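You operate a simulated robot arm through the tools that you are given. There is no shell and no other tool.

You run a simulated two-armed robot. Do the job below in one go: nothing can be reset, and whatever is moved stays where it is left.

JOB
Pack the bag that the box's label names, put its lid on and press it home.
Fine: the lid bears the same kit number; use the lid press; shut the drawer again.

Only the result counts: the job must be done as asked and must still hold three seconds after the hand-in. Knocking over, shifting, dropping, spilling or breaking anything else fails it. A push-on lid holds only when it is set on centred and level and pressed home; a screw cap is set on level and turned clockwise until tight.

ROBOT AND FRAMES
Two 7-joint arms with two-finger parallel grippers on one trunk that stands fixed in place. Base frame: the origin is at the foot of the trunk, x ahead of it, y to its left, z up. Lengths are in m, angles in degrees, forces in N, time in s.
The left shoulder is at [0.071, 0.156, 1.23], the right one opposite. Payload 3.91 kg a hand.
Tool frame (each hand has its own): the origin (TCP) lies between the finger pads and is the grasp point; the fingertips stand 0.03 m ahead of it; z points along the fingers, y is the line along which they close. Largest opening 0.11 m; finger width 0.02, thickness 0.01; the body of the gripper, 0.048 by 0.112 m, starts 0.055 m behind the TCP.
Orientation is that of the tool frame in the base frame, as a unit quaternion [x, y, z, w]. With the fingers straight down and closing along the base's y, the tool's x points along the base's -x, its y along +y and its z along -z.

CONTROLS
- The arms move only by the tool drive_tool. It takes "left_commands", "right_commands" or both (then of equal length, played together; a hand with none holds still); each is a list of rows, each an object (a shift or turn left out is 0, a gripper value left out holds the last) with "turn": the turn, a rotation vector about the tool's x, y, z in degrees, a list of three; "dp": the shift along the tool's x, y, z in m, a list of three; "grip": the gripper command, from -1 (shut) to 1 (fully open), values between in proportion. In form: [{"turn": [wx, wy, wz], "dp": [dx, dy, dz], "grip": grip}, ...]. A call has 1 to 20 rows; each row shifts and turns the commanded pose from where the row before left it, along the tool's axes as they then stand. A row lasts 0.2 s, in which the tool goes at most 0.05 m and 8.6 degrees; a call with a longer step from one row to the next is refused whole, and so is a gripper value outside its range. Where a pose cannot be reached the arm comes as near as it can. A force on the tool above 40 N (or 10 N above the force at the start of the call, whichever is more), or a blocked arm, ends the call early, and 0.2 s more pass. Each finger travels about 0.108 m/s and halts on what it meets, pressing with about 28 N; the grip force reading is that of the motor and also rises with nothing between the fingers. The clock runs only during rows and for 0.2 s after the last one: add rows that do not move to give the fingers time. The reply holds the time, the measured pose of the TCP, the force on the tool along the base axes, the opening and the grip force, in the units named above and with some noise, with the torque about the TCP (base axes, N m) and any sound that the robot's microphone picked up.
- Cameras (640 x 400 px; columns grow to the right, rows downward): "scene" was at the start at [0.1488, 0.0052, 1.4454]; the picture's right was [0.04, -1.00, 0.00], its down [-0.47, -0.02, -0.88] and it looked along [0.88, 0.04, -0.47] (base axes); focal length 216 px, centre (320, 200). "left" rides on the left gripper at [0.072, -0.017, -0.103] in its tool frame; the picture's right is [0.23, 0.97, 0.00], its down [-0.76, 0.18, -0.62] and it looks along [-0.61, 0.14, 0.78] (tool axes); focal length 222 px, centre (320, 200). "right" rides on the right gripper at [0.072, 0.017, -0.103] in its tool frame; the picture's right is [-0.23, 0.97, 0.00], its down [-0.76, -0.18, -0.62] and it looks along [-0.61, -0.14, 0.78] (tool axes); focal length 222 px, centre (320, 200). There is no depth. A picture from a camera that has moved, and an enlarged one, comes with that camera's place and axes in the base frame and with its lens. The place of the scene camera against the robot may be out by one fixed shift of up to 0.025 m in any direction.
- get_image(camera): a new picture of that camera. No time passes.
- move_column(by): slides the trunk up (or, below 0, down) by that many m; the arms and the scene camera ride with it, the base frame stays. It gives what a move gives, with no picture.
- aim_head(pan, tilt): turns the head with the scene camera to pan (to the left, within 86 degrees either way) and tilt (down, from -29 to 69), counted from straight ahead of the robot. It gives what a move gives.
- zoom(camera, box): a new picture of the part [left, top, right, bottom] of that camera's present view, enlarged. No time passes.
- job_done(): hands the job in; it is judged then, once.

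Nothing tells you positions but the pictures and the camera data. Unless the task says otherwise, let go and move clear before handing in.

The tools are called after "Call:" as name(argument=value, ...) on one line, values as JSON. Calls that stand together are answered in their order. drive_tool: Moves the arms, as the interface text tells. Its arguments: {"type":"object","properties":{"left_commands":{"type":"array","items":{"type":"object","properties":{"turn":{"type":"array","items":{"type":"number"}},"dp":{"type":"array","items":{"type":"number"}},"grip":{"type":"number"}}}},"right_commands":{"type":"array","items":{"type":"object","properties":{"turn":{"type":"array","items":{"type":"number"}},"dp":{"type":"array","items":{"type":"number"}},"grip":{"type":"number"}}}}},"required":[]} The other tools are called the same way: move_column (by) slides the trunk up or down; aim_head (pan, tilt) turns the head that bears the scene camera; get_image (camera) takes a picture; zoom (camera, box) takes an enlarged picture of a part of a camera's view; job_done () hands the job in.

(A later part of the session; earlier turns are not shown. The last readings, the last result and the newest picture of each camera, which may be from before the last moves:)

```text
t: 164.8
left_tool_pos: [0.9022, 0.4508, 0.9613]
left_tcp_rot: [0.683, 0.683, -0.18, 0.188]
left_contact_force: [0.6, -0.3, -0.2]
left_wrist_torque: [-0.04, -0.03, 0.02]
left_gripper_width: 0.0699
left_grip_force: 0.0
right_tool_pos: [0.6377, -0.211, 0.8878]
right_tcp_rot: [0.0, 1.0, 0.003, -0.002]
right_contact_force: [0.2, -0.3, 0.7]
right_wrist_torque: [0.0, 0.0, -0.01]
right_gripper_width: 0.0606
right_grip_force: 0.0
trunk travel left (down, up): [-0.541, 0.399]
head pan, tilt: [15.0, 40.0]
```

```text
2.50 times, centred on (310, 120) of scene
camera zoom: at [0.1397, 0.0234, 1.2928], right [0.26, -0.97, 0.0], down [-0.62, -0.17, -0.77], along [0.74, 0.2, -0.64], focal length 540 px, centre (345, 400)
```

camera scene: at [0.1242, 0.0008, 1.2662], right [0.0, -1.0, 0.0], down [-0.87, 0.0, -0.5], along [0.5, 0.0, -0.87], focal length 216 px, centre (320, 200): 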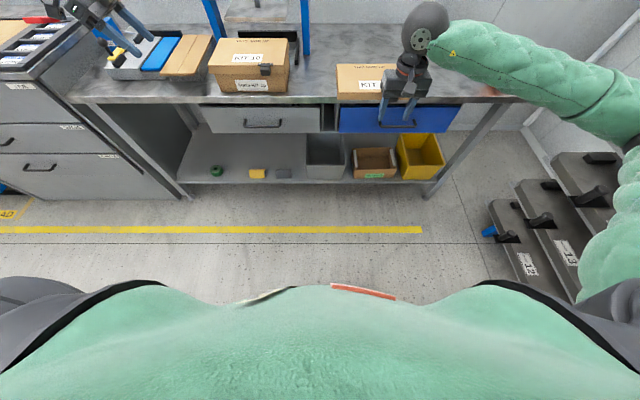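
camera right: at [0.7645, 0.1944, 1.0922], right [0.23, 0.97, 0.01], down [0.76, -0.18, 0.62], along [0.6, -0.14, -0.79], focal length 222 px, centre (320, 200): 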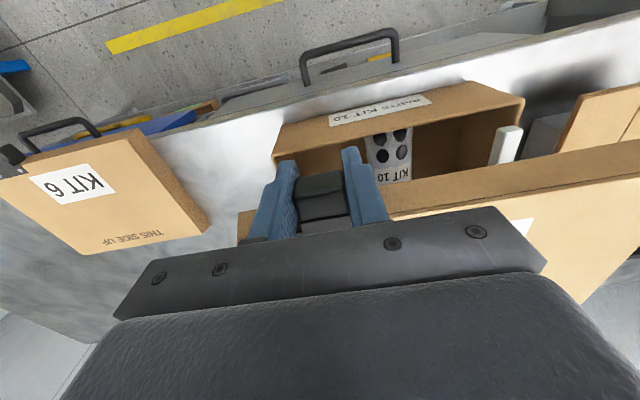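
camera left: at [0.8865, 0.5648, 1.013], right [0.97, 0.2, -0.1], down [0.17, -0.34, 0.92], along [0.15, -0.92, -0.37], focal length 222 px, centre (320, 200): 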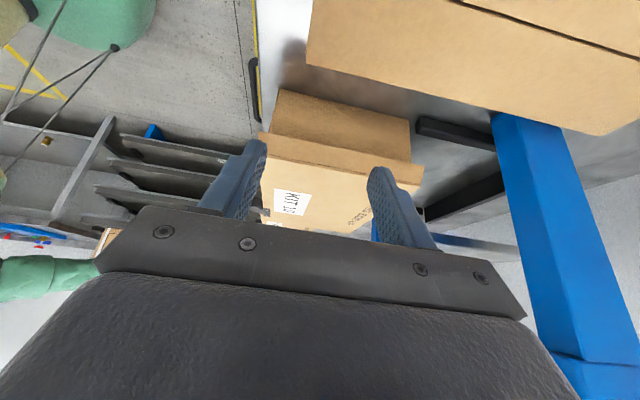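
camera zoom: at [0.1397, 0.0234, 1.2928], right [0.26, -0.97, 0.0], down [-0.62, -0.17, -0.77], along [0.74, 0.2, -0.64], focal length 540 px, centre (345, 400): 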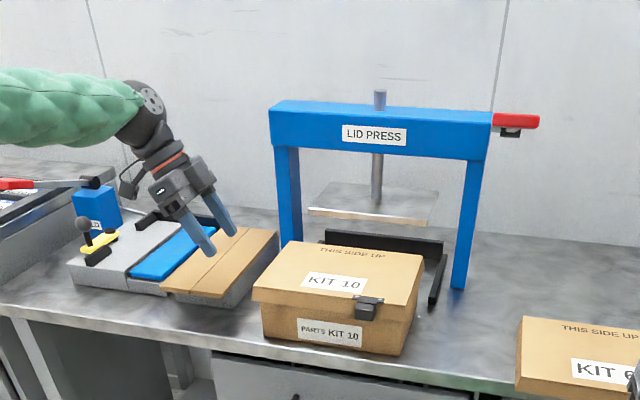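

Call:
drive_tool(left_commands=[{"dp": [0.0055, 0.0005, 0.0324]}, {"dp": [0.0055, 0.0005, 0.0324]}, {"dp": [0.0055, 0.0005, 0.0324]}, {"dp": [0.0055, 0.0005, 0.0324]}, {}])

Call:
get_image(camera="left")

Call:
zoom(camera="scene", box=[240, 90, 360, 190])

```text
t: 166.0
left_tool_pos: [0.9069, 0.405, 0.8364]
left_tcp_rot: [0.683, 0.682, -0.18, 0.188]
left_contact_force: [0.8, -0.1, 0.3]
left_wrist_torque: [-0.02, -0.03, 0.0]
left_gripper_width: 0.07
left_grip_force: 0.1
right_tool_pos: [0.6383, -0.2111, 0.888]
right_tcp_rot: [0.0, 1.0, 0.003, -0.002]
right_contact_force: [-0.5, 0.2, -0.1]
right_wrist_torque: [0.01, -0.05, 0.02]
right_gripper_width: 0.0607
right_grip_force: 0.2
trunk travel left (down, up): [-0.541, 0.399]
head pan, tilt: [15.0, 40.0]
```

```text
taken
camera left: at [0.8904, 0.5197, 0.8888], right [0.97, 0.2, -0.1], down [0.17, -0.34, 0.92], along [0.15, -0.92, -0.37], focal length 222 px, centre (320, 200)
```

left: 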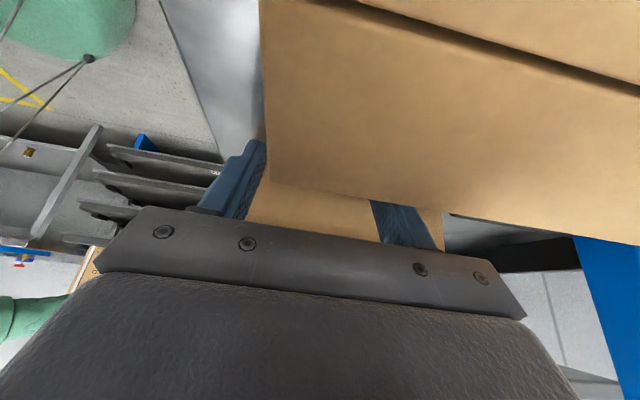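

```text
4.00 times, centred on (300, 140) of scene
camera zoom: at [0.1393, 0.024, 1.293], right [0.26, -0.97, 0.0], down [-0.62, -0.17, -0.77], along [0.74, 0.2, -0.64], focal length 864 px, centre (400, 440)
```

zoom: 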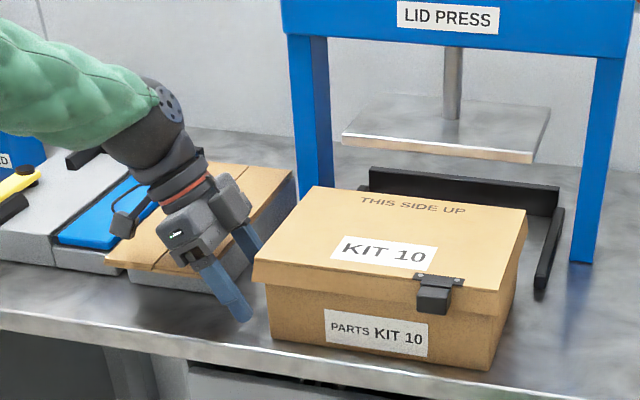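

Call:
drive_tool(left_commands=[{"dp": [-0.00865, 0, 0.005]}, {"dp": [-0.00865, 0, 0.005]}, {"dp": [-0.0043, 0, 0.0025]}, {}])

Call:
drive_tool(left_commands=[{"dp": [-0.0035, 0, 0.002]}, {}])

Call:
zoom(camera="scene", box=[240, 90, 360, 190])

```text
t: 167.0
left_tool_pos: [0.9093, 0.3805, 0.8383]
left_tcp_rot: [0.683, 0.682, -0.181, 0.188]
left_contact_force: [0.5, 1.5, 0.5]
left_wrist_torque: [0.05, -0.06, 0.04]
left_gripper_width: 0.0701
left_grip_force: 0.1
right_tool_pos: [0.6374, -0.211, 0.8878]
right_tcp_rot: [0.0, 1.0, 0.004, -0.002]
right_contact_force: [-0.2, 0.0, -0.7]
right_wrist_torque: [-0.02, -0.01, -0.02]
right_gripper_width: 0.0606
right_grip_force: 0.0
trunk travel left (down, up): [-0.541, 0.399]
head pan, tilt: [15.0, 40.0]
```

```text
t: 167.6
left_tool_pos: [0.9087, 0.3747, 0.8378]
left_tcp_rot: [0.683, 0.682, -0.181, 0.188]
left_contact_force: [0.2, 1.6, -0.5]
left_wrist_torque: [0.02, -0.04, 0.05]
left_gripper_width: 0.0701
left_grip_force: 0.0
right_tool_pos: [0.6383, -0.2121, 0.89]
right_tcp_rot: [0.0, 1.0, 0.003, -0.003]
right_contact_force: [0.2, 0.5, 0.5]
right_wrist_torque: [0.0, -0.01, 0.0]
right_gripper_width: 0.0606
right_grip_force: 0.0
trunk travel left (down, up): [-0.541, 0.399]
head pan, tilt: [15.0, 40.0]
```

```text
4.00 times, centred on (300, 140) of scene
camera zoom: at [0.1399, 0.0234, 1.2929], right [0.26, -0.97, 0.0], down [-0.62, -0.17, -0.77], along [0.74, 0.2, -0.64], focal length 864 px, centre (400, 440)
```

zoom: 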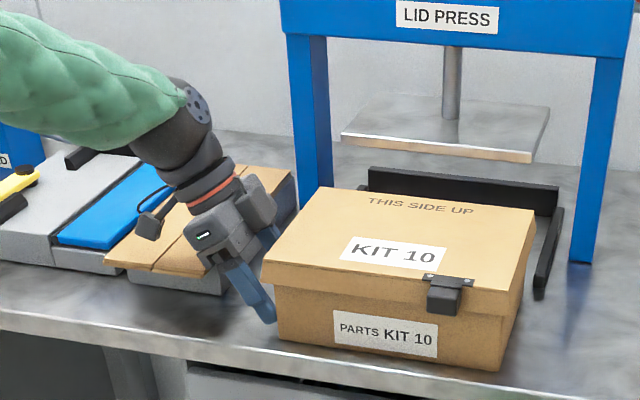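

Call:
drive_tool(left_commands=[{"dp": [0.00865, 0, -0.005]}, {"dp": [0.00865, 0, -0.005]}, {"dp": [0.00865, 0, -0.005]}, {"dp": [-0.01, 0, -0.035]}, {"dp": [-0.01, 0, -0.035]}, {"dp": [-0.01, -0.02, -0.035]}, {"dp": [-0.01, -0.03, -0.03]}, {"dp": [0, -0.04, 0]}, {"dp": [0, -0.04, 0]}, {"dp": [0, -0.03, 0]}, {"turn": [0, 7.5, 0]}, {"turn": [0, 7.5, 0]}, {"turn": [0, 7.5, 0]}, {"turn": [0, 7.5, 0], "grip": -1}, {}, {}])

Call:
get_image(camera="left")

Call:
zoom(camera="left", box=[330, 100, 480, 220])

Call:
zoom(camera="scene", box=[240, 90, 400, 190])

```text
t: 171.0
left_tool_pos: [0.7479, 0.4372, 0.9734]
left_tcp_rot: [0.706, 0.708, 0.003, 0.004]
left_contact_force: [0.3, 0.1, 0.1]
left_wrist_torque: [0.0, 0.03, 0.04]
left_gripper_width: 0.0001
left_grip_force: 27.9
right_tool_pos: [0.6379, -0.2123, 0.8887]
right_tcp_rot: [0.002, 1.0, 0.004, -0.002]
right_contact_force: [0.3, 0.7, 0.2]
right_wrist_torque: [0.01, -0.02, -0.02]
right_gripper_width: 0.0604
right_grip_force: 0.0
trunk travel left (down, up): [-0.541, 0.399]
head pan, tilt: [15.0, 40.0]
```

```text
taken
camera left: at [0.7312, 0.51, 1.0755], right [0.97, 0.23, 0.01], down [0.17, -0.76, 0.63], along [0.15, -0.61, -0.78], focal length 222 px, centre (320, 200)
```

left: 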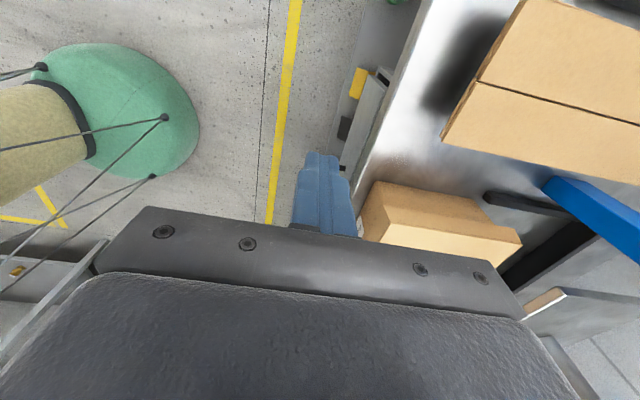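

```text
3.33 times, centred on (405, 160) of left
camera zoom: at [0.7312, 0.51, 1.0755], right [0.97, 0.23, 0.01], down [0.17, -0.76, 0.63], along [0.15, -0.61, -0.78], focal length 740 px, centre (37, 333)
```

zoom: 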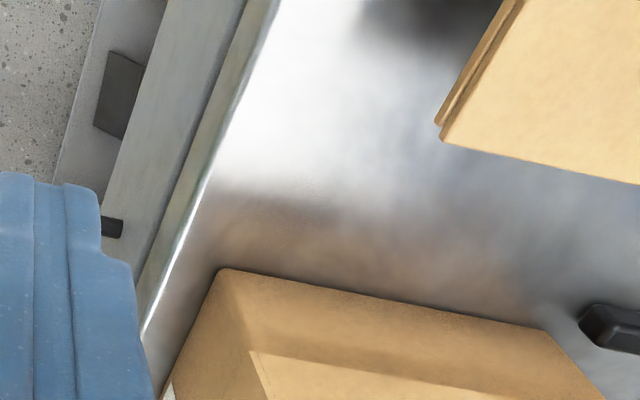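

```text
4.00 times, centred on (320, 140) of scene
camera zoom: at [0.1399, 0.0227, 1.2929], right [0.26, -0.97, 0.0], down [-0.62, -0.17, -0.77], along [0.74, 0.2, -0.64], focal length 864 px, centre (320, 440)
```

zoom: 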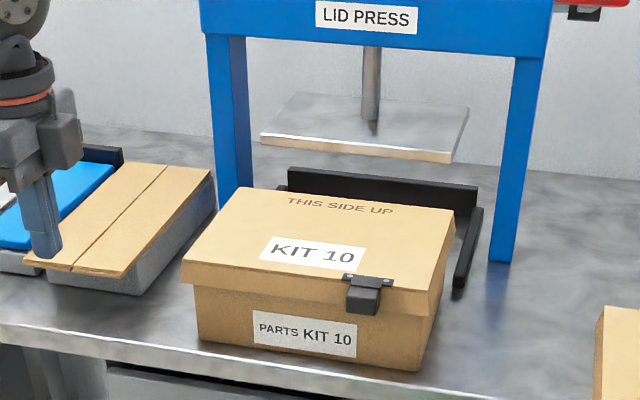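

The box is now about centred between the rails, with roughly 8 mm clearance on each side. I'll reorient the left hand to point forward with two fingertips spread, to push the box squarely in.

Call:
drive_tool(left_commands=[{"dp": [-0.035, -0.015, -0.025]}, {"dp": [-0.035, -0.015, -0.025]}, {"dp": [-0.035, -0.015, -0.025]}, {"dp": [-0.03, -0.01, 0]}, {"turn": [0, 0, -8.2]}, {"turn": [0, 0, -8.2]}, {"turn": [0, 0, -8.2]}, {"turn": [0, 0, -8.2]}, {"turn": [0, 0, -8.2]}, {"turn": [0, 0, -8.2]}, {"turn": [0, 0, -8.2]}, {"turn": [0, 0, -8.2]}, {"turn": [0, 0, -8.2]}, {"turn": [0, 0, -8.2]}, {"turn": [0, 0, -8]}, {}])

Call:
drive_tool(left_commands=[{"turn": [0, -8, 0], "grip": 0.45}, {"turn": [0, -8, 0]}, {"turn": [0, -8, 0]}, {"turn": [0, -8, 0]}, {"turn": [0, -8, 0]}, {"turn": [0, -8, 0]}, {"turn": [0, -8, 0]}, {}])

Call:
get_image(camera="left")

Call:
get_image(camera="scene")

```text
t: 174.4
left_tool_pos: [0.6919, 0.3041, 1.0488]
left_tcp_rot: [-0.002, 1.0, -0.001, 0.005]
left_contact_force: [-0.9, -0.5, 0.3]
left_wrist_torque: [0.0, -0.01, 0.01]
left_gripper_width: 0.0001
left_grip_force: 28.2
right_tool_pos: [0.639, -0.2129, 0.8882]
right_tcp_rot: [0.0, 1.0, 0.003, -0.003]
right_contact_force: [0.4, 0.5, 0.2]
right_wrist_torque: [-0.04, 0.02, 0.01]
right_gripper_width: 0.0608
right_grip_force: 0.1
trunk travel left (down, up): [-0.541, 0.399]
head pan, tilt: [15.0, 40.0]
```

```text
t: 176.2
left_tool_pos: [0.6915, 0.3023, 1.0483]
left_tcp_rot: [-0.001, 0.88, -0.001, 0.475]
left_contact_force: [0.2, 0.2, 0.8]
left_wrist_torque: [0.02, 0.0, -0.02]
left_gripper_width: 0.0799
left_grip_force: 0.0
right_tool_pos: [0.6385, -0.2129, 0.8888]
right_tcp_rot: [0.001, 1.0, 0.004, -0.001]
right_contact_force: [0.2, -0.2, 0.4]
right_wrist_torque: [0.02, 0.01, 0.01]
right_gripper_width: 0.0606
right_grip_force: 0.2
trunk travel left (down, up): [-0.541, 0.399]
head pan, tilt: [15.0, 40.0]
```

```text
taken
camera left: at [0.5668, 0.286, 1.0442], right [-0.13, 0.97, -0.19], down [-0.1, 0.18, 0.98], along [0.99, 0.14, 0.08], focal length 222 px, centre (320, 200)
```

left: 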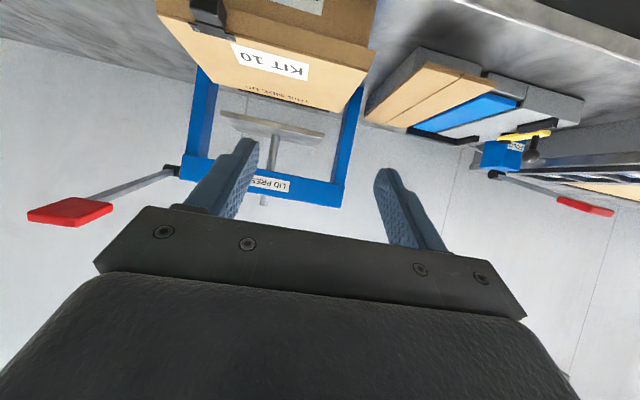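

```text
taken
camera scene: at [0.1395, 0.0224, 1.293], right [0.26, -0.97, 0.0], down [-0.62, -0.17, -0.77], along [0.74, 0.2, -0.64], focal length 216 px, centre (320, 200)
```

scene: 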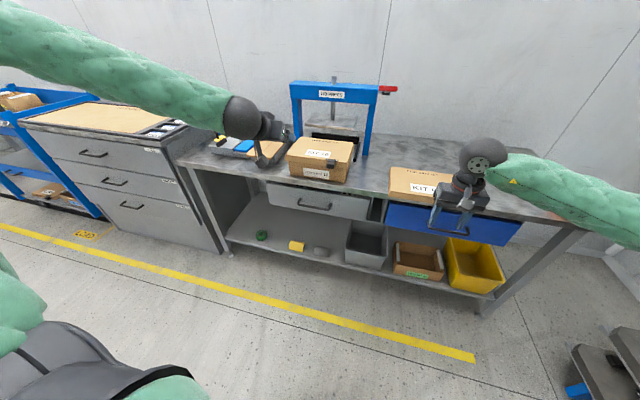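

Call:
drive_tool(left_commands=[{"dp": [0.0221, -0.0134, 0.0381]}, {"dp": [0.0221, -0.0134, 0.0381]}, {"dp": [0.0221, -0.0134, 0.0381]}, {"dp": [0.0221, -0.0134, 0.0381]}, {"dp": [0.0221, -0.0134, 0.0381]}, {}])

Call:
get_image(camera="left")

Call:
zoom(camera="scene", box=[240, 90, 400, 210])

```text
t: 177.6
left_tool_pos: [0.7897, 0.2362, 0.8512]
left_tcp_rot: [-0.001, 0.88, -0.001, 0.475]
left_contact_force: [-0.4, -0.1, 0.1]
left_wrist_torque: [0.02, 0.01, 0.01]
left_gripper_width: 0.0799
left_grip_force: 0.1
right_tool_pos: [0.6361, -0.2118, 0.889]
right_tcp_rot: [0.001, 1.0, 0.003, -0.001]
right_contact_force: [-0.1, 0.0, 0.7]
right_wrist_torque: [0.0, -0.01, 0.01]
right_gripper_width: 0.0603
right_grip_force: 0.1
trunk travel left (down, up): [-0.541, 0.399]
head pan, tilt: [15.0, 40.0]
```

```text
taken
camera left: at [0.6663, 0.2192, 0.8469], right [-0.13, 0.97, -0.19], down [-0.1, 0.18, 0.98], along [0.99, 0.14, 0.08], focal length 222 px, centre (320, 200)
```

left: 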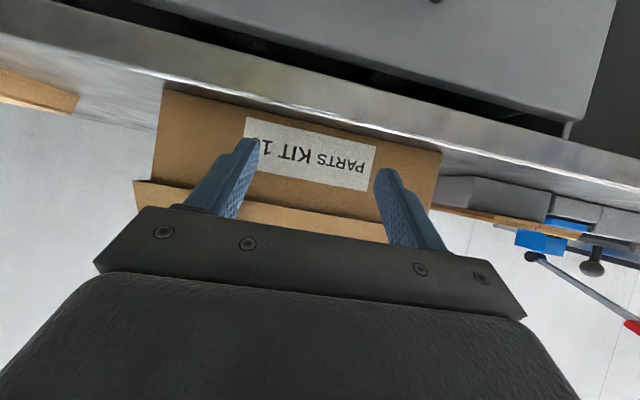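

```text
3.33 times, centred on (320, 150) of scene
camera zoom: at [0.1388, 0.0233, 1.2931], right [0.26, -0.97, 0.0], down [-0.62, -0.17, -0.77], along [0.74, 0.2, -0.64], focal length 720 px, centre (320, 367)
```

zoom: 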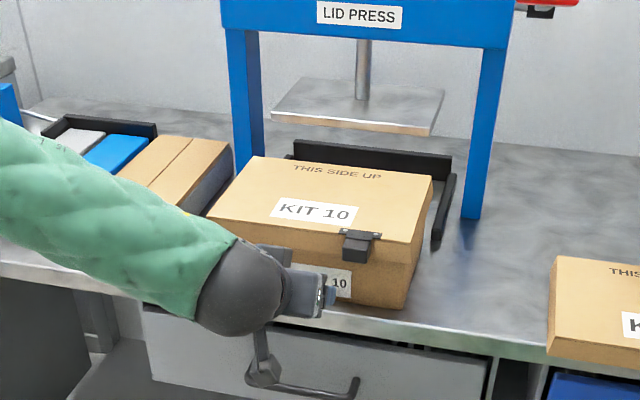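

Call:
drive_tool(left_commands=[{"dp": [-0.011, 0, 0.0167]}, {"dp": [-0.011, 0, 0.0167]}, {"dp": [-0.0082, 0, 0.0125]}, {"dp": [-0.0082, 0, 0.0125]}, {"dp": [-0.0082, 0, 0.0125]}, {"dp": [-0.0082, 0, 0.0125]}, {}])

Call:
get_image(camera="left")

Call:
zoom(camera="scene", box=[240, 90, 400, 210])

```text
t: 179.2
left_tool_pos: [0.8907, 0.2367, 0.8501]
left_tcp_rot: [-0.003, 0.88, 0.0, 0.475]
left_contact_force: [-2.2, 1.2, 0.5]
left_wrist_torque: [0.02, -0.02, 0.1]
left_gripper_width: 0.0797
left_grip_force: 0.1
right_tool_pos: [0.6386, -0.2113, 0.888]
right_tcp_rot: [0.001, 1.0, 0.004, -0.002]
right_contact_force: [-0.2, 1.1, 0.3]
right_wrist_torque: [-0.01, 0.02, -0.03]
right_gripper_width: 0.0603
right_grip_force: 0.0
trunk travel left (down, up): [-0.541, 0.399]
head pan, tilt: [15.0, 40.0]
```

```text
taken
camera left: at [0.7662, 0.2198, 0.8462], right [-0.13, 0.97, -0.19], down [-0.1, 0.18, 0.98], along [0.99, 0.14, 0.08], focal length 222 px, centre (320, 200)
```

left: 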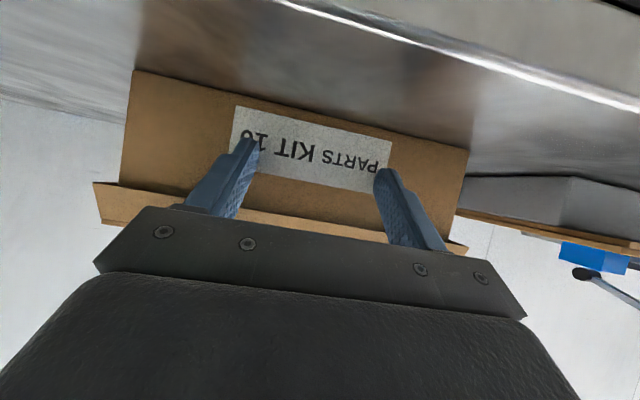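

```text
3.33 times, centred on (320, 150) of scene
camera zoom: at [0.1399, 0.0235, 1.2929], right [0.26, -0.97, 0.0], down [-0.62, -0.17, -0.77], along [0.74, 0.2, -0.64], focal length 720 px, centre (320, 367)
```

zoom: 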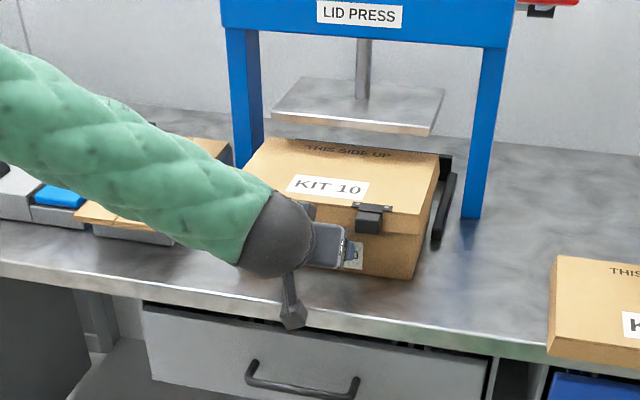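

Call:
drive_tool(left_commands=[{"dp": [-0.0082, 0, 0.0125]}, {"dp": [-0.0082, 0, 0.0125]}, {"dp": [-0.0082, 0, 0.0125]}, {"dp": [-0.0082, 0, 0.0125]}, {"dp": [-0.0082, 0, 0.0125]}, {"dp": [-0.0082, 0, 0.0125]}, {}])

Call:
get_image(camera="left")

Call:
zoom(camera="scene", box=[240, 90, 400, 210])

```text
t: 180.8
left_tool_pos: [0.9698, 0.2466, 0.86]
left_tcp_rot: [-0.001, 0.88, -0.002, 0.474]
left_contact_force: [-0.3, 1.4, -0.3]
left_wrist_torque: [0.01, 0.02, 0.03]
left_gripper_width: 0.0798
left_grip_force: 0.1
left hand out of reach, approached as far as the arm can: row 5, 6
right_tool_pos: [0.6381, -0.2122, 0.8886]
right_tcp_rot: [0.0, 1.0, 0.004, -0.003]
right_contact_force: [-0.2, 1.5, 0.6]
right_wrist_torque: [0.0, -0.03, 0.01]
right_gripper_width: 0.0606
right_grip_force: 0.1
trunk travel left (down, up): [-0.541, 0.399]
head pan, tilt: [15.0, 40.0]
```

```text
taken
camera left: at [0.845, 0.228, 0.8564], right [-0.13, 0.97, -0.19], down [-0.1, 0.18, 0.98], along [0.99, 0.14, 0.08], focal length 222 px, centre (320, 200)
```

left: 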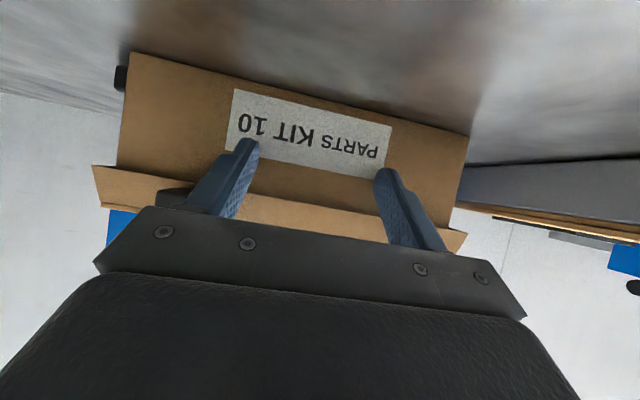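

```text
3.33 times, centred on (320, 150) of scene
camera zoom: at [0.1399, 0.0233, 1.2929], right [0.26, -0.97, 0.0], down [-0.62, -0.17, -0.77], along [0.74, 0.2, -0.64], focal length 720 px, centre (320, 367)
```

zoom: 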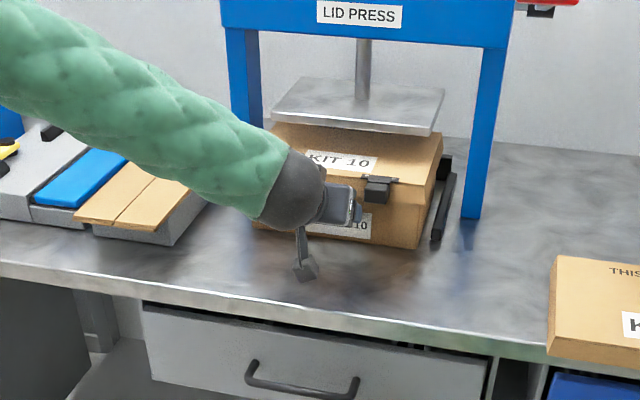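

The left hand hit its reach limit with about 6 cm left to push. I'll test whether a different pitch or a lower trunk extends it.

Call:
drive_tool(left_commands=[{"dp": [0.011, 0, -0.0167]}, {"turn": [0, -6, 0]}, {"turn": [0, -6, 0]}, {"dp": [-0.004, -0.004, 0.018]}, {"dp": [-0.004, -0.003, 0.018]}, {"dp": [-0.004, -0.003, 0.018]}, {}])

```text
t: 182.4
left_tool_pos: [0.9798, 0.2574, 0.8765]
left_tcp_rot: [-0.001, 0.826, -0.001, 0.563]
left_contact_force: [-1.9, 0.1, 0.2]
left_wrist_torque: [0.0, 0.01, -0.07]
left_gripper_width: 0.08
left_grip_force: 0.7
left hand out of reach, approached as far as the arm can: row 4, 5, 6
right_tool_pos: [0.6388, -0.2128, 0.8883]
right_tcp_rot: [0.0, 1.0, 0.003, -0.003]
right_contact_force: [-1.1, -0.2, 0.7]
right_wrist_torque: [-0.03, 0.0, -0.01]
right_gripper_width: 0.0605
right_grip_force: 0.1
trunk travel left (down, up): [-0.541, 0.399]
head pan, tilt: [15.0, 40.0]
```

Call:
drive_tool(left_commands=[{"dp": [0.01, 0, -0.035]}, {"dp": [0, 0, -0.04]}, {"dp": [-0.03, 0, -0.03]}, {"dp": [-0.045, 0, 0]}, {"dp": [-0.045, 0, 0]}, {"dp": [-0.045, 0, 0]}, {}])

Call:
move_column(by=-0.2)

Call:
get_image(camera="scene")

Call:
get_image(camera="left")

```text
t: 184.0
left_tool_pos: [0.9399, 0.2592, 1.0616]
left_tcp_rot: [-0.002, 0.826, -0.001, 0.564]
left_contact_force: [0.4, -0.5, -0.1]
left_wrist_torque: [0.01, 0.0, -0.02]
left_gripper_width: 0.0797
left_grip_force: 0.0
right_tool_pos: [0.6376, -0.2112, 0.8885]
right_tcp_rot: [0.0, 1.0, 0.003, -0.002]
right_contact_force: [-0.6, -0.2, 0.3]
right_wrist_torque: [0.02, 0.02, 0.01]
right_gripper_width: 0.0606
right_grip_force: 0.1
trunk travel left (down, up): [-0.541, 0.399]
head pan, tilt: [15.0, 40.0]
```

```text
t: 186.2
left_tool_pos: [0.9394, 0.2585, 0.8621]
left_tcp_rot: [-0.001, 0.826, -0.002, 0.563]
left_contact_force: [0.8, 0.4, 0.0]
left_wrist_torque: [-0.03, 0.04, 0.01]
left_gripper_width: 0.0799
left_grip_force: 0.0
right_tool_pos: [0.6375, -0.2116, 0.6885]
right_tcp_rot: [0.0, 1.0, 0.004, -0.002]
right_contact_force: [0.3, 0.1, 0.6]
right_wrist_torque: [0.02, 0.0, -0.01]
right_gripper_width: 0.0606
right_grip_force: 0.0
trunk travel left (down, up): [-0.341, 0.599]
head pan, tilt: [15.0, 40.0]
```

```text
taken
camera scene: at [0.1395, 0.0233, 1.093], right [0.26, -0.97, 0.0], down [-0.62, -0.17, -0.77], along [0.74, 0.2, -0.64], focal length 216 px, centre (320, 200)
```

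scene: 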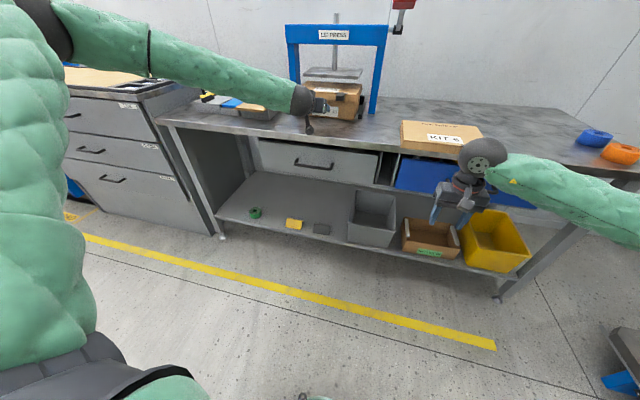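

```text
taken
camera left: at [0.8173, 0.2403, 0.8319], right [-0.08, 0.97, -0.21], down [-0.3, 0.18, 0.94], along [0.95, 0.14, 0.28], focal length 222 px, centre (320, 200)
```

left: 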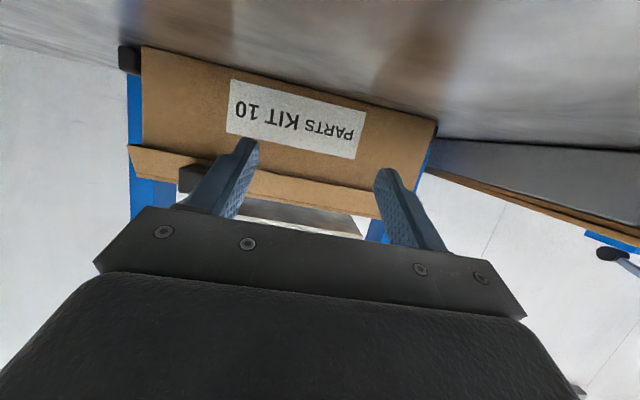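

Call:
drive_tool(left_commands=[{"turn": [0, 6, 0], "dp": [0, -0.01, -0.005]}, {"turn": [0, 6, 0], "dp": [0, -0.013, 0]}, {}])

Call:
get_image(camera="left")

Call:
zoom(camera="scene", box=[260, 50, 420, 150])

```text
t: 187.0
left_tool_pos: [0.934, 0.2363, 0.8628]
left_tcp_rot: [-0.002, 0.881, -0.001, 0.473]
left_contact_force: [0.3, -0.1, 0.4]
left_wrist_torque: [0.01, -0.02, -0.01]
left_gripper_width: 0.0798
left_grip_force: 0.0
right_tool_pos: [0.6383, -0.2124, 0.6884]
right_tcp_rot: [0.0, 1.0, 0.004, -0.003]
right_contact_force: [-0.5, -0.1, 0.2]
right_wrist_torque: [0.03, 0.02, 0.01]
right_gripper_width: 0.0605
right_grip_force: 0.0
trunk travel left (down, up): [-0.341, 0.599]
head pan, tilt: [15.0, 40.0]
```

```text
taken
camera left: at [0.8091, 0.2177, 0.859], right [-0.13, 0.97, -0.19], down [-0.1, 0.18, 0.98], along [0.99, 0.14, 0.07], focal length 222 px, centre (320, 200)
```

left: 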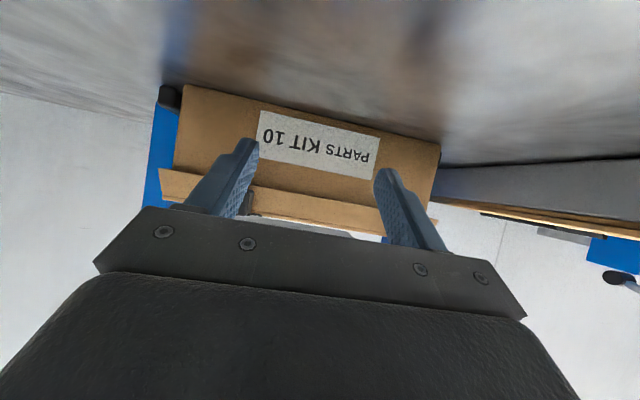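

```text
4.00 times, centred on (340, 100) of scene
camera zoom: at [0.1398, 0.0235, 1.0929], right [0.26, -0.97, 0.0], down [-0.62, -0.17, -0.77], along [0.74, 0.2, -0.64], focal length 864 px, centre (240, 600)
```

zoom: 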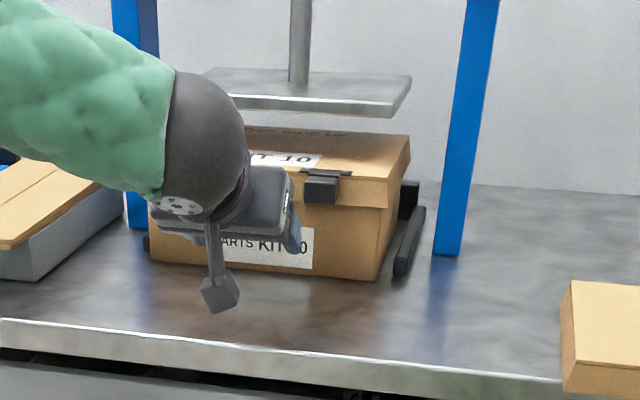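

Call:
drive_tool(left_commands=[{"dp": [0.0084, 0, 0.0055]}, {"dp": [-0.0082, 0, 0.0125]}, {"dp": [-0.0082, 0, 0.0125]}, {"dp": [-0.0082, 0, 0.0125]}, {"dp": [-0.0055, 0, 0.0084]}, {"dp": [-0.0055, 0, 0.0084]}, {}])

Call:
get_image(camera="left")

Call:
zoom(camera="scene", box=[260, 50, 420, 150])

```text
t: 188.6
left_tool_pos: [1.0, 0.2348, 0.8544]
left_tcp_rot: [-0.002, 0.88, 0.0, 0.474]
left_contact_force: [0.3, -0.3, -0.8]
left_wrist_torque: [-0.01, -0.04, -0.03]
left_gripper_width: 0.0799
left_grip_force: 0.1
right_tool_pos: [0.6385, -0.2126, 0.6882]
right_tcp_rot: [0.0, 1.0, 0.004, -0.003]
right_contact_force: [-0.3, -0.2, 0.3]
right_wrist_torque: [0.03, 0.02, -0.02]
right_gripper_width: 0.0607
right_grip_force: 0.0
trunk travel left (down, up): [-0.341, 0.599]
head pan, tilt: [15.0, 40.0]
```

```text
taken
camera left: at [0.8747, 0.2175, 0.8493], right [-0.13, 0.97, -0.19], down [-0.1, 0.18, 0.98], along [0.99, 0.14, 0.08], focal length 222 px, centre (320, 200)
```

left: 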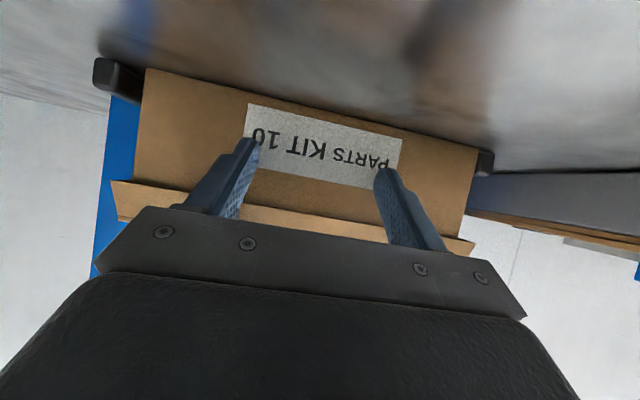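

```text
4.00 times, centred on (340, 100) of scene
camera zoom: at [0.1398, 0.0232, 1.0929], right [0.26, -0.97, 0.0], down [-0.62, -0.17, -0.77], along [0.74, 0.2, -0.64], focal length 864 px, centre (240, 600)
```

zoom: 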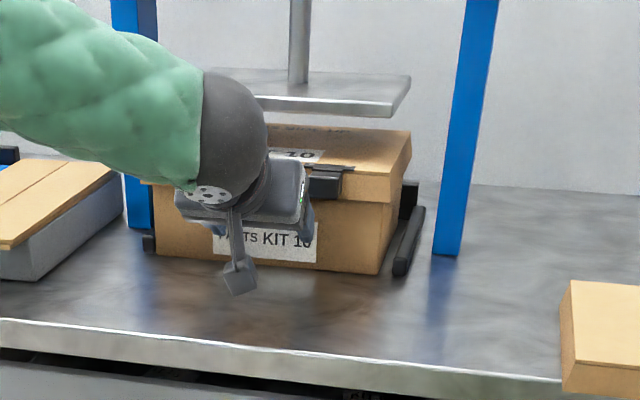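

Call:
drive_tool(left_commands=[{"dp": [-0.0055, 0, 0.0084]}, {"dp": [-0.0055, 0, 0.0084]}, {"dp": [-0.0055, 0, 0.0084]}, {}])

Call:
drive_tool(left_commands=[{"dp": [-0.0028, 0, 0.0042]}, {"dp": [-0.0028, 0, 0.0042]}, {}])

Call:
zoom(camera="scene", box=[260, 50, 420, 150])

Call:
get_image(camera="left")

```text
t: 189.3
left_tool_pos: [1.0217, 0.2348, 0.8535]
left_tcp_rot: [-0.002, 0.881, -0.001, 0.473]
left_contact_force: [-28.5, 3.9, 3.3]
left_wrist_torque: [-0.02, 0.16, -0.15]
left_gripper_width: 0.0794
left_grip_force: 0.0
right_tool_pos: [0.637, -0.2105, 0.6884]
right_tcp_rot: [0.0, 1.0, 0.004, -0.002]
right_contact_force: [-0.3, 0.4, -1.0]
right_wrist_torque: [-0.04, -0.02, -0.02]
right_gripper_width: 0.0605
right_grip_force: 0.0
trunk travel left (down, up): [-0.341, 0.599]
head pan, tilt: [15.0, 40.0]
stopped in row 3 (left hand): the force on the tool passed its limit at 51 N (the readings are from after the stop); the commanded pose is now the measured one
```

```text
t: 189.6
left_tool_pos: [1.0223, 0.2345, 0.8534]
left_tcp_rot: [-0.001, 0.881, -0.002, 0.474]
left_contact_force: [-32.0, 6.6, 4.6]
left_wrist_torque: [0.17, 0.06, -0.13]
left_gripper_width: 0.0793
left_grip_force: 0.1
right_tool_pos: [0.6359, -0.2099, 0.69]
right_tcp_rot: [0.0, 1.0, 0.004, -0.002]
right_contact_force: [0.0, 0.9, 0.1]
right_wrist_torque: [0.01, 0.0, 0.04]
right_gripper_width: 0.0605
right_grip_force: 0.0
trunk travel left (down, up): [-0.341, 0.599]
head pan, tilt: [15.0, 40.0]
stopped in row 1 (left hand): the force on the tool passed its limit at 48 N (the readings are from after the stop); the commanded pose is now the measured one
```

```text
4.00 times, centred on (340, 100) of scene
camera zoom: at [0.1372, 0.0237, 1.0933], right [0.26, -0.97, 0.0], down [-0.62, -0.17, -0.77], along [0.74, 0.2, -0.64], focal length 864 px, centre (240, 600)
```

zoom: 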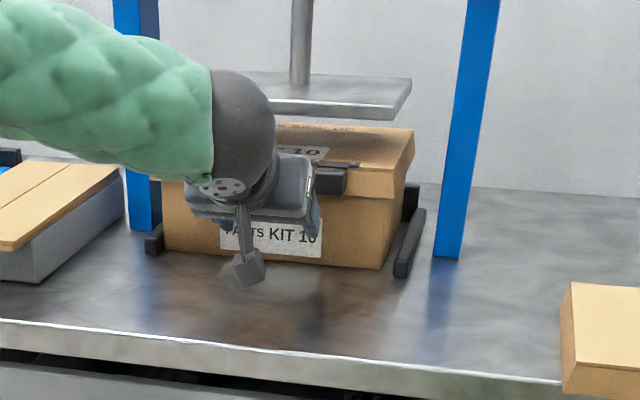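

```text
taken
camera left: at [0.8971, 0.2176, 0.85], right [-0.13, 0.97, -0.19], down [-0.1, 0.18, 0.98], along [0.99, 0.14, 0.07], focal length 222 px, centre (320, 200)
```

left: 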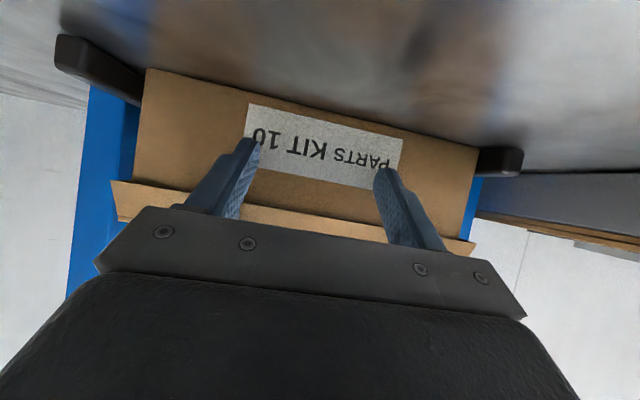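

The box is against the rear stop of the fixture. I'll withdraw the left hand and inspect the box under the press.

Call:
drive_tool(left_commands=[{"dp": [0.011, 0, -0.0167]}, {"dp": [0.0165, 0, -0.025]}, {"dp": [0.022, 0, -0.0334]}, {"dp": [0.022, 0, -0.0334]}, {"dp": [0.022, 0, -0.0334]}, {"dp": [0.022, 0, -0.0334]}, {"dp": [0.022, 0, -0.0334]}, {"dp": [0, 0.03, -0.035]}, {"dp": [0, 0.03, -0.035]}, {"dp": [-0.035, 0.03, 0]}, {"dp": [-0.035, 0.03, 0]}, {}])

Call:
move_column(by=0.3)

Call:
aim_head(pan=10, tilt=35)

Call:
get_image(camera="scene")

Call:
zoom(camera="scene", box=[250, 60, 410, 190])

Call:
get_image(camera="left")

```text
t: 192.2
left_tool_pos: [0.7527, 0.3527, 0.9493]
left_tcp_rot: [0.0, 0.882, -0.003, 0.471]
left_contact_force: [-1.0, -0.3, -0.2]
left_wrist_torque: [0.0, 0.0, -0.01]
left_gripper_width: 0.0798
left_grip_force: 0.1
right_tool_pos: [0.6379, -0.2109, 0.6874]
right_tcp_rot: [0.0, 1.0, 0.004, -0.002]
right_contact_force: [-0.2, 0.0, 0.5]
right_wrist_torque: [0.0, 0.02, 0.0]
right_gripper_width: 0.0607
right_grip_force: 0.1
trunk travel left (down, up): [-0.341, 0.599]
head pan, tilt: [15.0, 40.0]
```

```text
t: 195.2
left_tool_pos: [0.7515, 0.3522, 1.2488]
left_tcp_rot: [0.0, 0.882, -0.002, 0.471]
left_contact_force: [-0.8, -0.3, 0.7]
left_wrist_torque: [0.02, 0.04, 0.0]
left_gripper_width: 0.0799
left_grip_force: 0.0
right_tool_pos: [0.6391, -0.2108, 0.9879]
right_tcp_rot: [0.0, 1.0, 0.004, -0.002]
right_contact_force: [0.2, -0.2, -0.5]
right_wrist_torque: [0.01, -0.04, 0.0]
right_gripper_width: 0.0604
right_grip_force: 0.1
trunk travel left (down, up): [-0.641, 0.299]
head pan, tilt: [15.0, 40.0]
```

```text
t: 195.9
left_tool_pos: [0.7524, 0.3512, 1.25]
left_tcp_rot: [0.0, 0.882, -0.002, 0.472]
left_contact_force: [-0.3, 0.4, 0.4]
left_wrist_torque: [0.0, 0.01, -0.03]
left_gripper_width: 0.0802
left_grip_force: 0.1
right_tool_pos: [0.6388, -0.2113, 0.9879]
right_tcp_rot: [0.0, 1.0, 0.003, -0.002]
right_contact_force: [-0.2, 0.3, -0.7]
right_wrist_torque: [0.0, -0.06, -0.02]
right_gripper_width: 0.0602
right_grip_force: 0.1
trunk travel left (down, up): [-0.641, 0.299]
head pan, tilt: [10.0, 35.0]
```

```text
taken
camera scene: at [0.1444, 0.0167, 1.4004], right [0.17, -0.98, 0.0], down [-0.57, -0.1, -0.82], along [0.81, 0.14, -0.57], focal length 216 px, centre (320, 200)
```

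scene: 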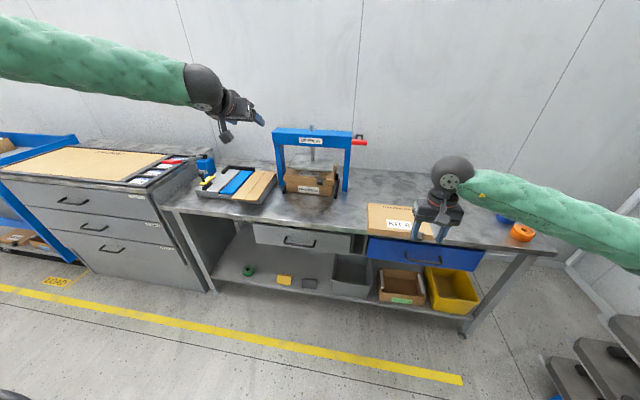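

```text
3.08 times, centred on (330, 125) of scene
camera zoom: at [0.1444, 0.0167, 1.4004], right [0.17, -0.98, 0.0], down [-0.57, -0.1, -0.82], along [0.81, 0.14, -0.57], focal length 665 px, centre (289, 431)
```

zoom: 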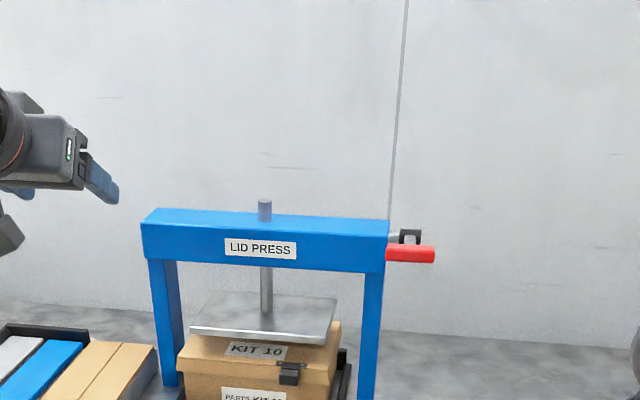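

```text
taken
camera left: at [0.6277, 0.3345, 1.2452], right [-0.13, 0.97, -0.19], down [-0.1, 0.18, 0.98], along [0.99, 0.14, 0.07], focal length 222 px, centre (320, 200)
```

left: 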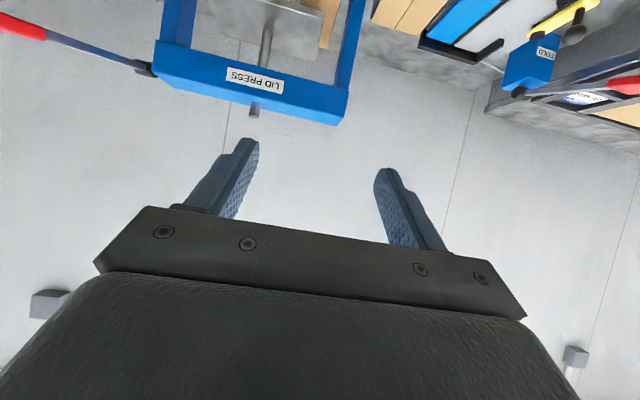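

Call:
zoom(camera="scene", box=[270, 120, 360, 200])

Call:
drive_tool(left_commands=[{"turn": [0, 8, 0], "dp": [0.03, -0.03, 0]}, {"turn": [0, 8, 0], "dp": [0.03, -0.03, 0]}, {"turn": [0, 8, 0], "dp": [0.02, -0.03, 0.02]}, {"turn": [0, 8, 0], "dp": [0, 0, 0.03]}, {}])

Call:
get_image(camera="left")

```text
5.00 times, centred on (315, 160) of scene
camera zoom: at [0.1444, 0.0167, 1.4004], right [0.17, -0.98, 0.0], down [-0.57, -0.1, -0.82], along [0.81, 0.14, -0.57], focal length 1081 px, centre (345, 400)
```

zoom: 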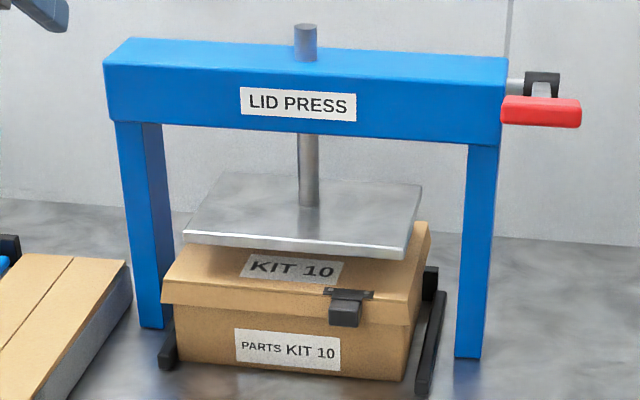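

```text
t: 197.1
left_tool_pos: [0.7285, 0.26, 1.1491]
left_tcp_rot: [0.0, 0.978, -0.002, 0.211]
left_contact_force: [0.7, -0.5, 0.2]
left_wrist_torque: [-0.04, -0.02, -0.03]
left_gripper_width: 0.0796
left_grip_force: 0.1
right_tool_pos: [0.6369, -0.2117, 0.9885]
right_tcp_rot: [0.0, 1.0, 0.004, -0.002]
right_contact_force: [-0.9, 0.2, 0.2]
right_wrist_torque: [0.02, 0.0, 0.01]
right_gripper_width: 0.0605
right_grip_force: 0.1
trunk travel left (down, up): [-0.641, 0.299]
head pan, tilt: [10.0, 35.0]
```

```text
taken
camera left: at [0.6215, 0.2434, 1.2121], right [-0.21, 0.97, -0.1], down [0.44, 0.18, 0.88], along [0.87, 0.14, -0.46], focal length 222 px, centre (320, 200)
```

left: 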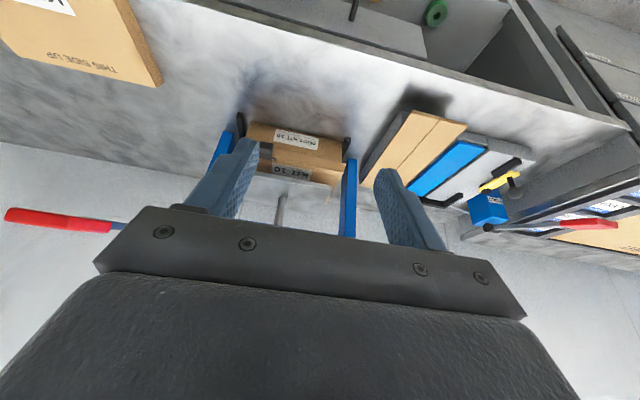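

The box sits well under the platen with the lid level. Next I'll work the press lever with the right hand, moving the left hand aside and measuring the lever first.

Call:
drive_tool(left_commands=[{"dp": [0.03, 0.03, 0]}, {"dp": [0.03, 0.04, 0]}, {"dp": [0, 0.045, 0]}, {"dp": [0, 0.045, 0]}, {"dp": [0, 0.045, 0]}, {}, {}], right_commands=[{"dp": [0, 0, -0.045], "grip": 0.6}, {"dp": [0, 0, -0.045]}, {"dp": [0, 0, -0.045]}, {"dp": [0, 0, -0.045]}, {"dp": [0, 0, -0.045]}, {"dp": [0, 0, -0.045]}, {"dp": [0, 0, -0.04]}])

Call:
drive_tool(right_commands=[{"dp": [0, 0.045, 0]}, {"dp": [0, 0.045, 0]}, {"dp": [0, 0.045, 0]}, {"dp": [0, 0.045, 0]}, {"dp": [0, 0.035, 0]}, {}])

Call:
get_image(camera="right")

Call:
get_image(camera="left")

Call:
get_image(camera="scene")

```text
t: 198.7
left_tool_pos: [0.6756, 0.4687, 1.1244]
left_tcp_rot: [0.0, 0.978, -0.003, 0.21]
left_contact_force: [-0.3, 0.3, -0.6]
left_wrist_torque: [0.0, 0.0, -0.02]
left_gripper_width: 0.0799
left_grip_force: 0.0
right_tool_pos: [0.6364, -0.2134, 1.2984]
right_tcp_rot: [0.0, 1.0, 0.004, -0.002]
right_contact_force: [0.3, 0.1, 0.9]
right_wrist_torque: [0.02, -0.02, -0.02]
right_gripper_width: 0.0879
right_grip_force: 0.0
trunk travel left (down, up): [-0.641, 0.299]
head pan, tilt: [10.0, 35.0]
```

```text
t: 200.1
left_tool_pos: [0.6767, 0.4668, 1.1239]
left_tcp_rot: [0.0, 0.978, -0.001, 0.211]
left_contact_force: [-0.7, -0.2, 0.4]
left_wrist_torque: [0.02, 0.0, 0.05]
left_gripper_width: 0.0797
left_grip_force: 0.0
right_tool_pos: [0.6378, -0.0011, 1.3003]
right_tcp_rot: [0.0, 1.0, 0.004, -0.004]
right_contact_force: [-0.4, 0.0, 0.2]
right_wrist_torque: [0.03, 0.0, -0.02]
right_gripper_width: 0.0879
right_grip_force: 0.1
trunk travel left (down, up): [-0.641, 0.299]
head pan, tilt: [10.0, 35.0]
```

```text
taken
camera right: at [0.5681, 0.0154, 1.4036], right [0.23, 0.97, 0.01], down [0.76, -0.18, 0.62], along [0.6, -0.14, -0.79], focal length 222 px, centre (320, 200)
```

right: 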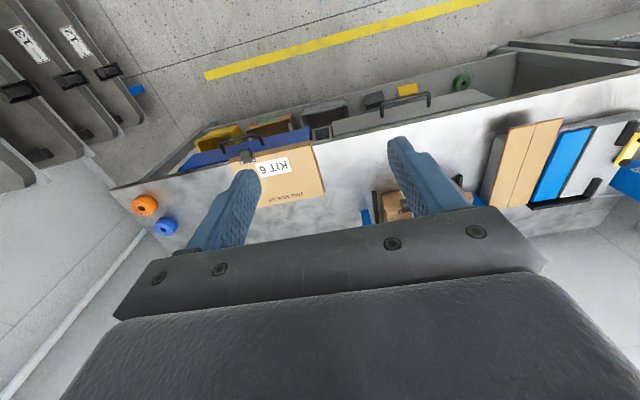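

```text
taken
camera left: at [0.569, 0.4483, 1.1883], right [-0.21, 0.97, -0.1], down [0.44, 0.18, 0.88], along [0.87, 0.14, -0.46], focal length 222 px, centre (320, 200)
```

left: 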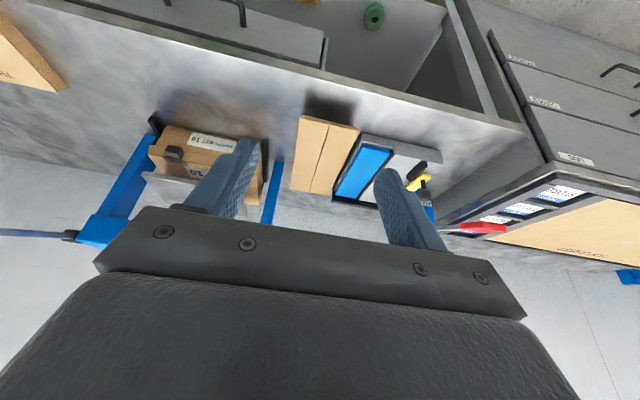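

```text
taken
camera scene: at [0.1443, 0.0158, 1.4005], right [0.17, -0.98, 0.0], down [-0.57, -0.1, -0.82], along [0.81, 0.14, -0.57], focal length 216 px, centre (320, 200)
```

scene: 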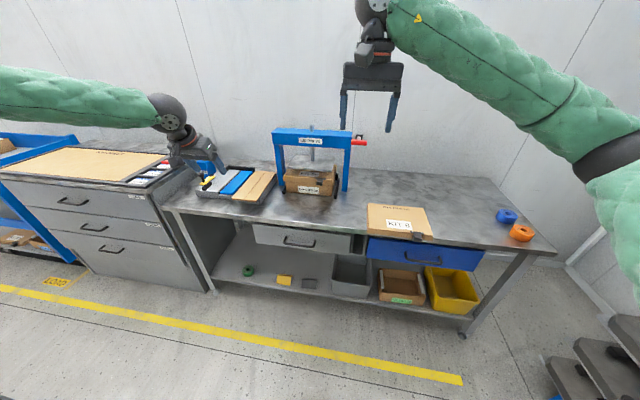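

Call:
drive_tool(right_commands=[{"dp": [-0.04, 0.001, 0.004]}, {"dp": [-0.04, 0.001, 0.004]}, {"dp": [-0.04, 0.001, 0.004]}, {"dp": [-0.04, 0.002, 0.004]}, {"dp": [-0.04, 0.002, 0.004]}, {"dp": [-0.04, 0.002, 0.004]}, {"dp": [-0.02, 0.0, 0.004]}, {}])

Call:
get_image(camera="right")

Call:
get_image(camera="scene")

```text
t: 201.9
left_tool_pos: [0.6764, 0.4647, 1.1244]
left_tcp_rot: [-0.001, 0.978, -0.002, 0.211]
left_contact_force: [-0.1, 0.2, -1.0]
left_wrist_torque: [0.01, 0.0, 0.01]
left_gripper_width: 0.0801
left_grip_force: 0.1
right_tool_pos: [0.9007, 0.0102, 1.2716]
right_tcp_rot: [-0.001, 1.0, 0.003, -0.002]
right_contact_force: [-0.8, 0.1, 0.5]
right_wrist_torque: [-0.02, 0.01, -0.02]
right_gripper_width: 0.088
right_grip_force: 0.0
trunk travel left (down, up): [-0.641, 0.299]
head pan, tilt: [10.0, 35.0]
```

```text
taken
camera right: at [0.8297, 0.0257, 1.3751], right [0.23, 0.97, 0.01], down [0.76, -0.18, 0.62], along [0.6, -0.14, -0.79], focal length 222 px, centre (320, 200)
```

right: 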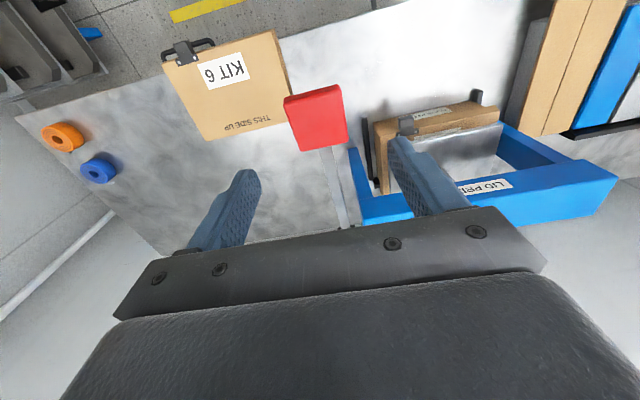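

```text
taken
camera scene: at [0.1443, 0.0167, 1.4005], right [0.17, -0.98, 0.0], down [-0.57, -0.1, -0.82], along [0.81, 0.14, -0.57], focal length 216 px, centre (320, 200)
```

scene: 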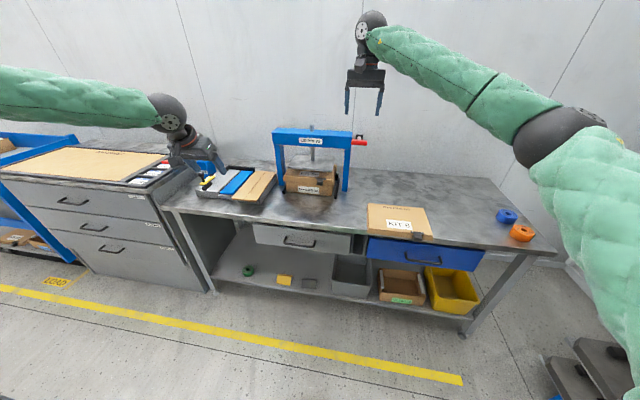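

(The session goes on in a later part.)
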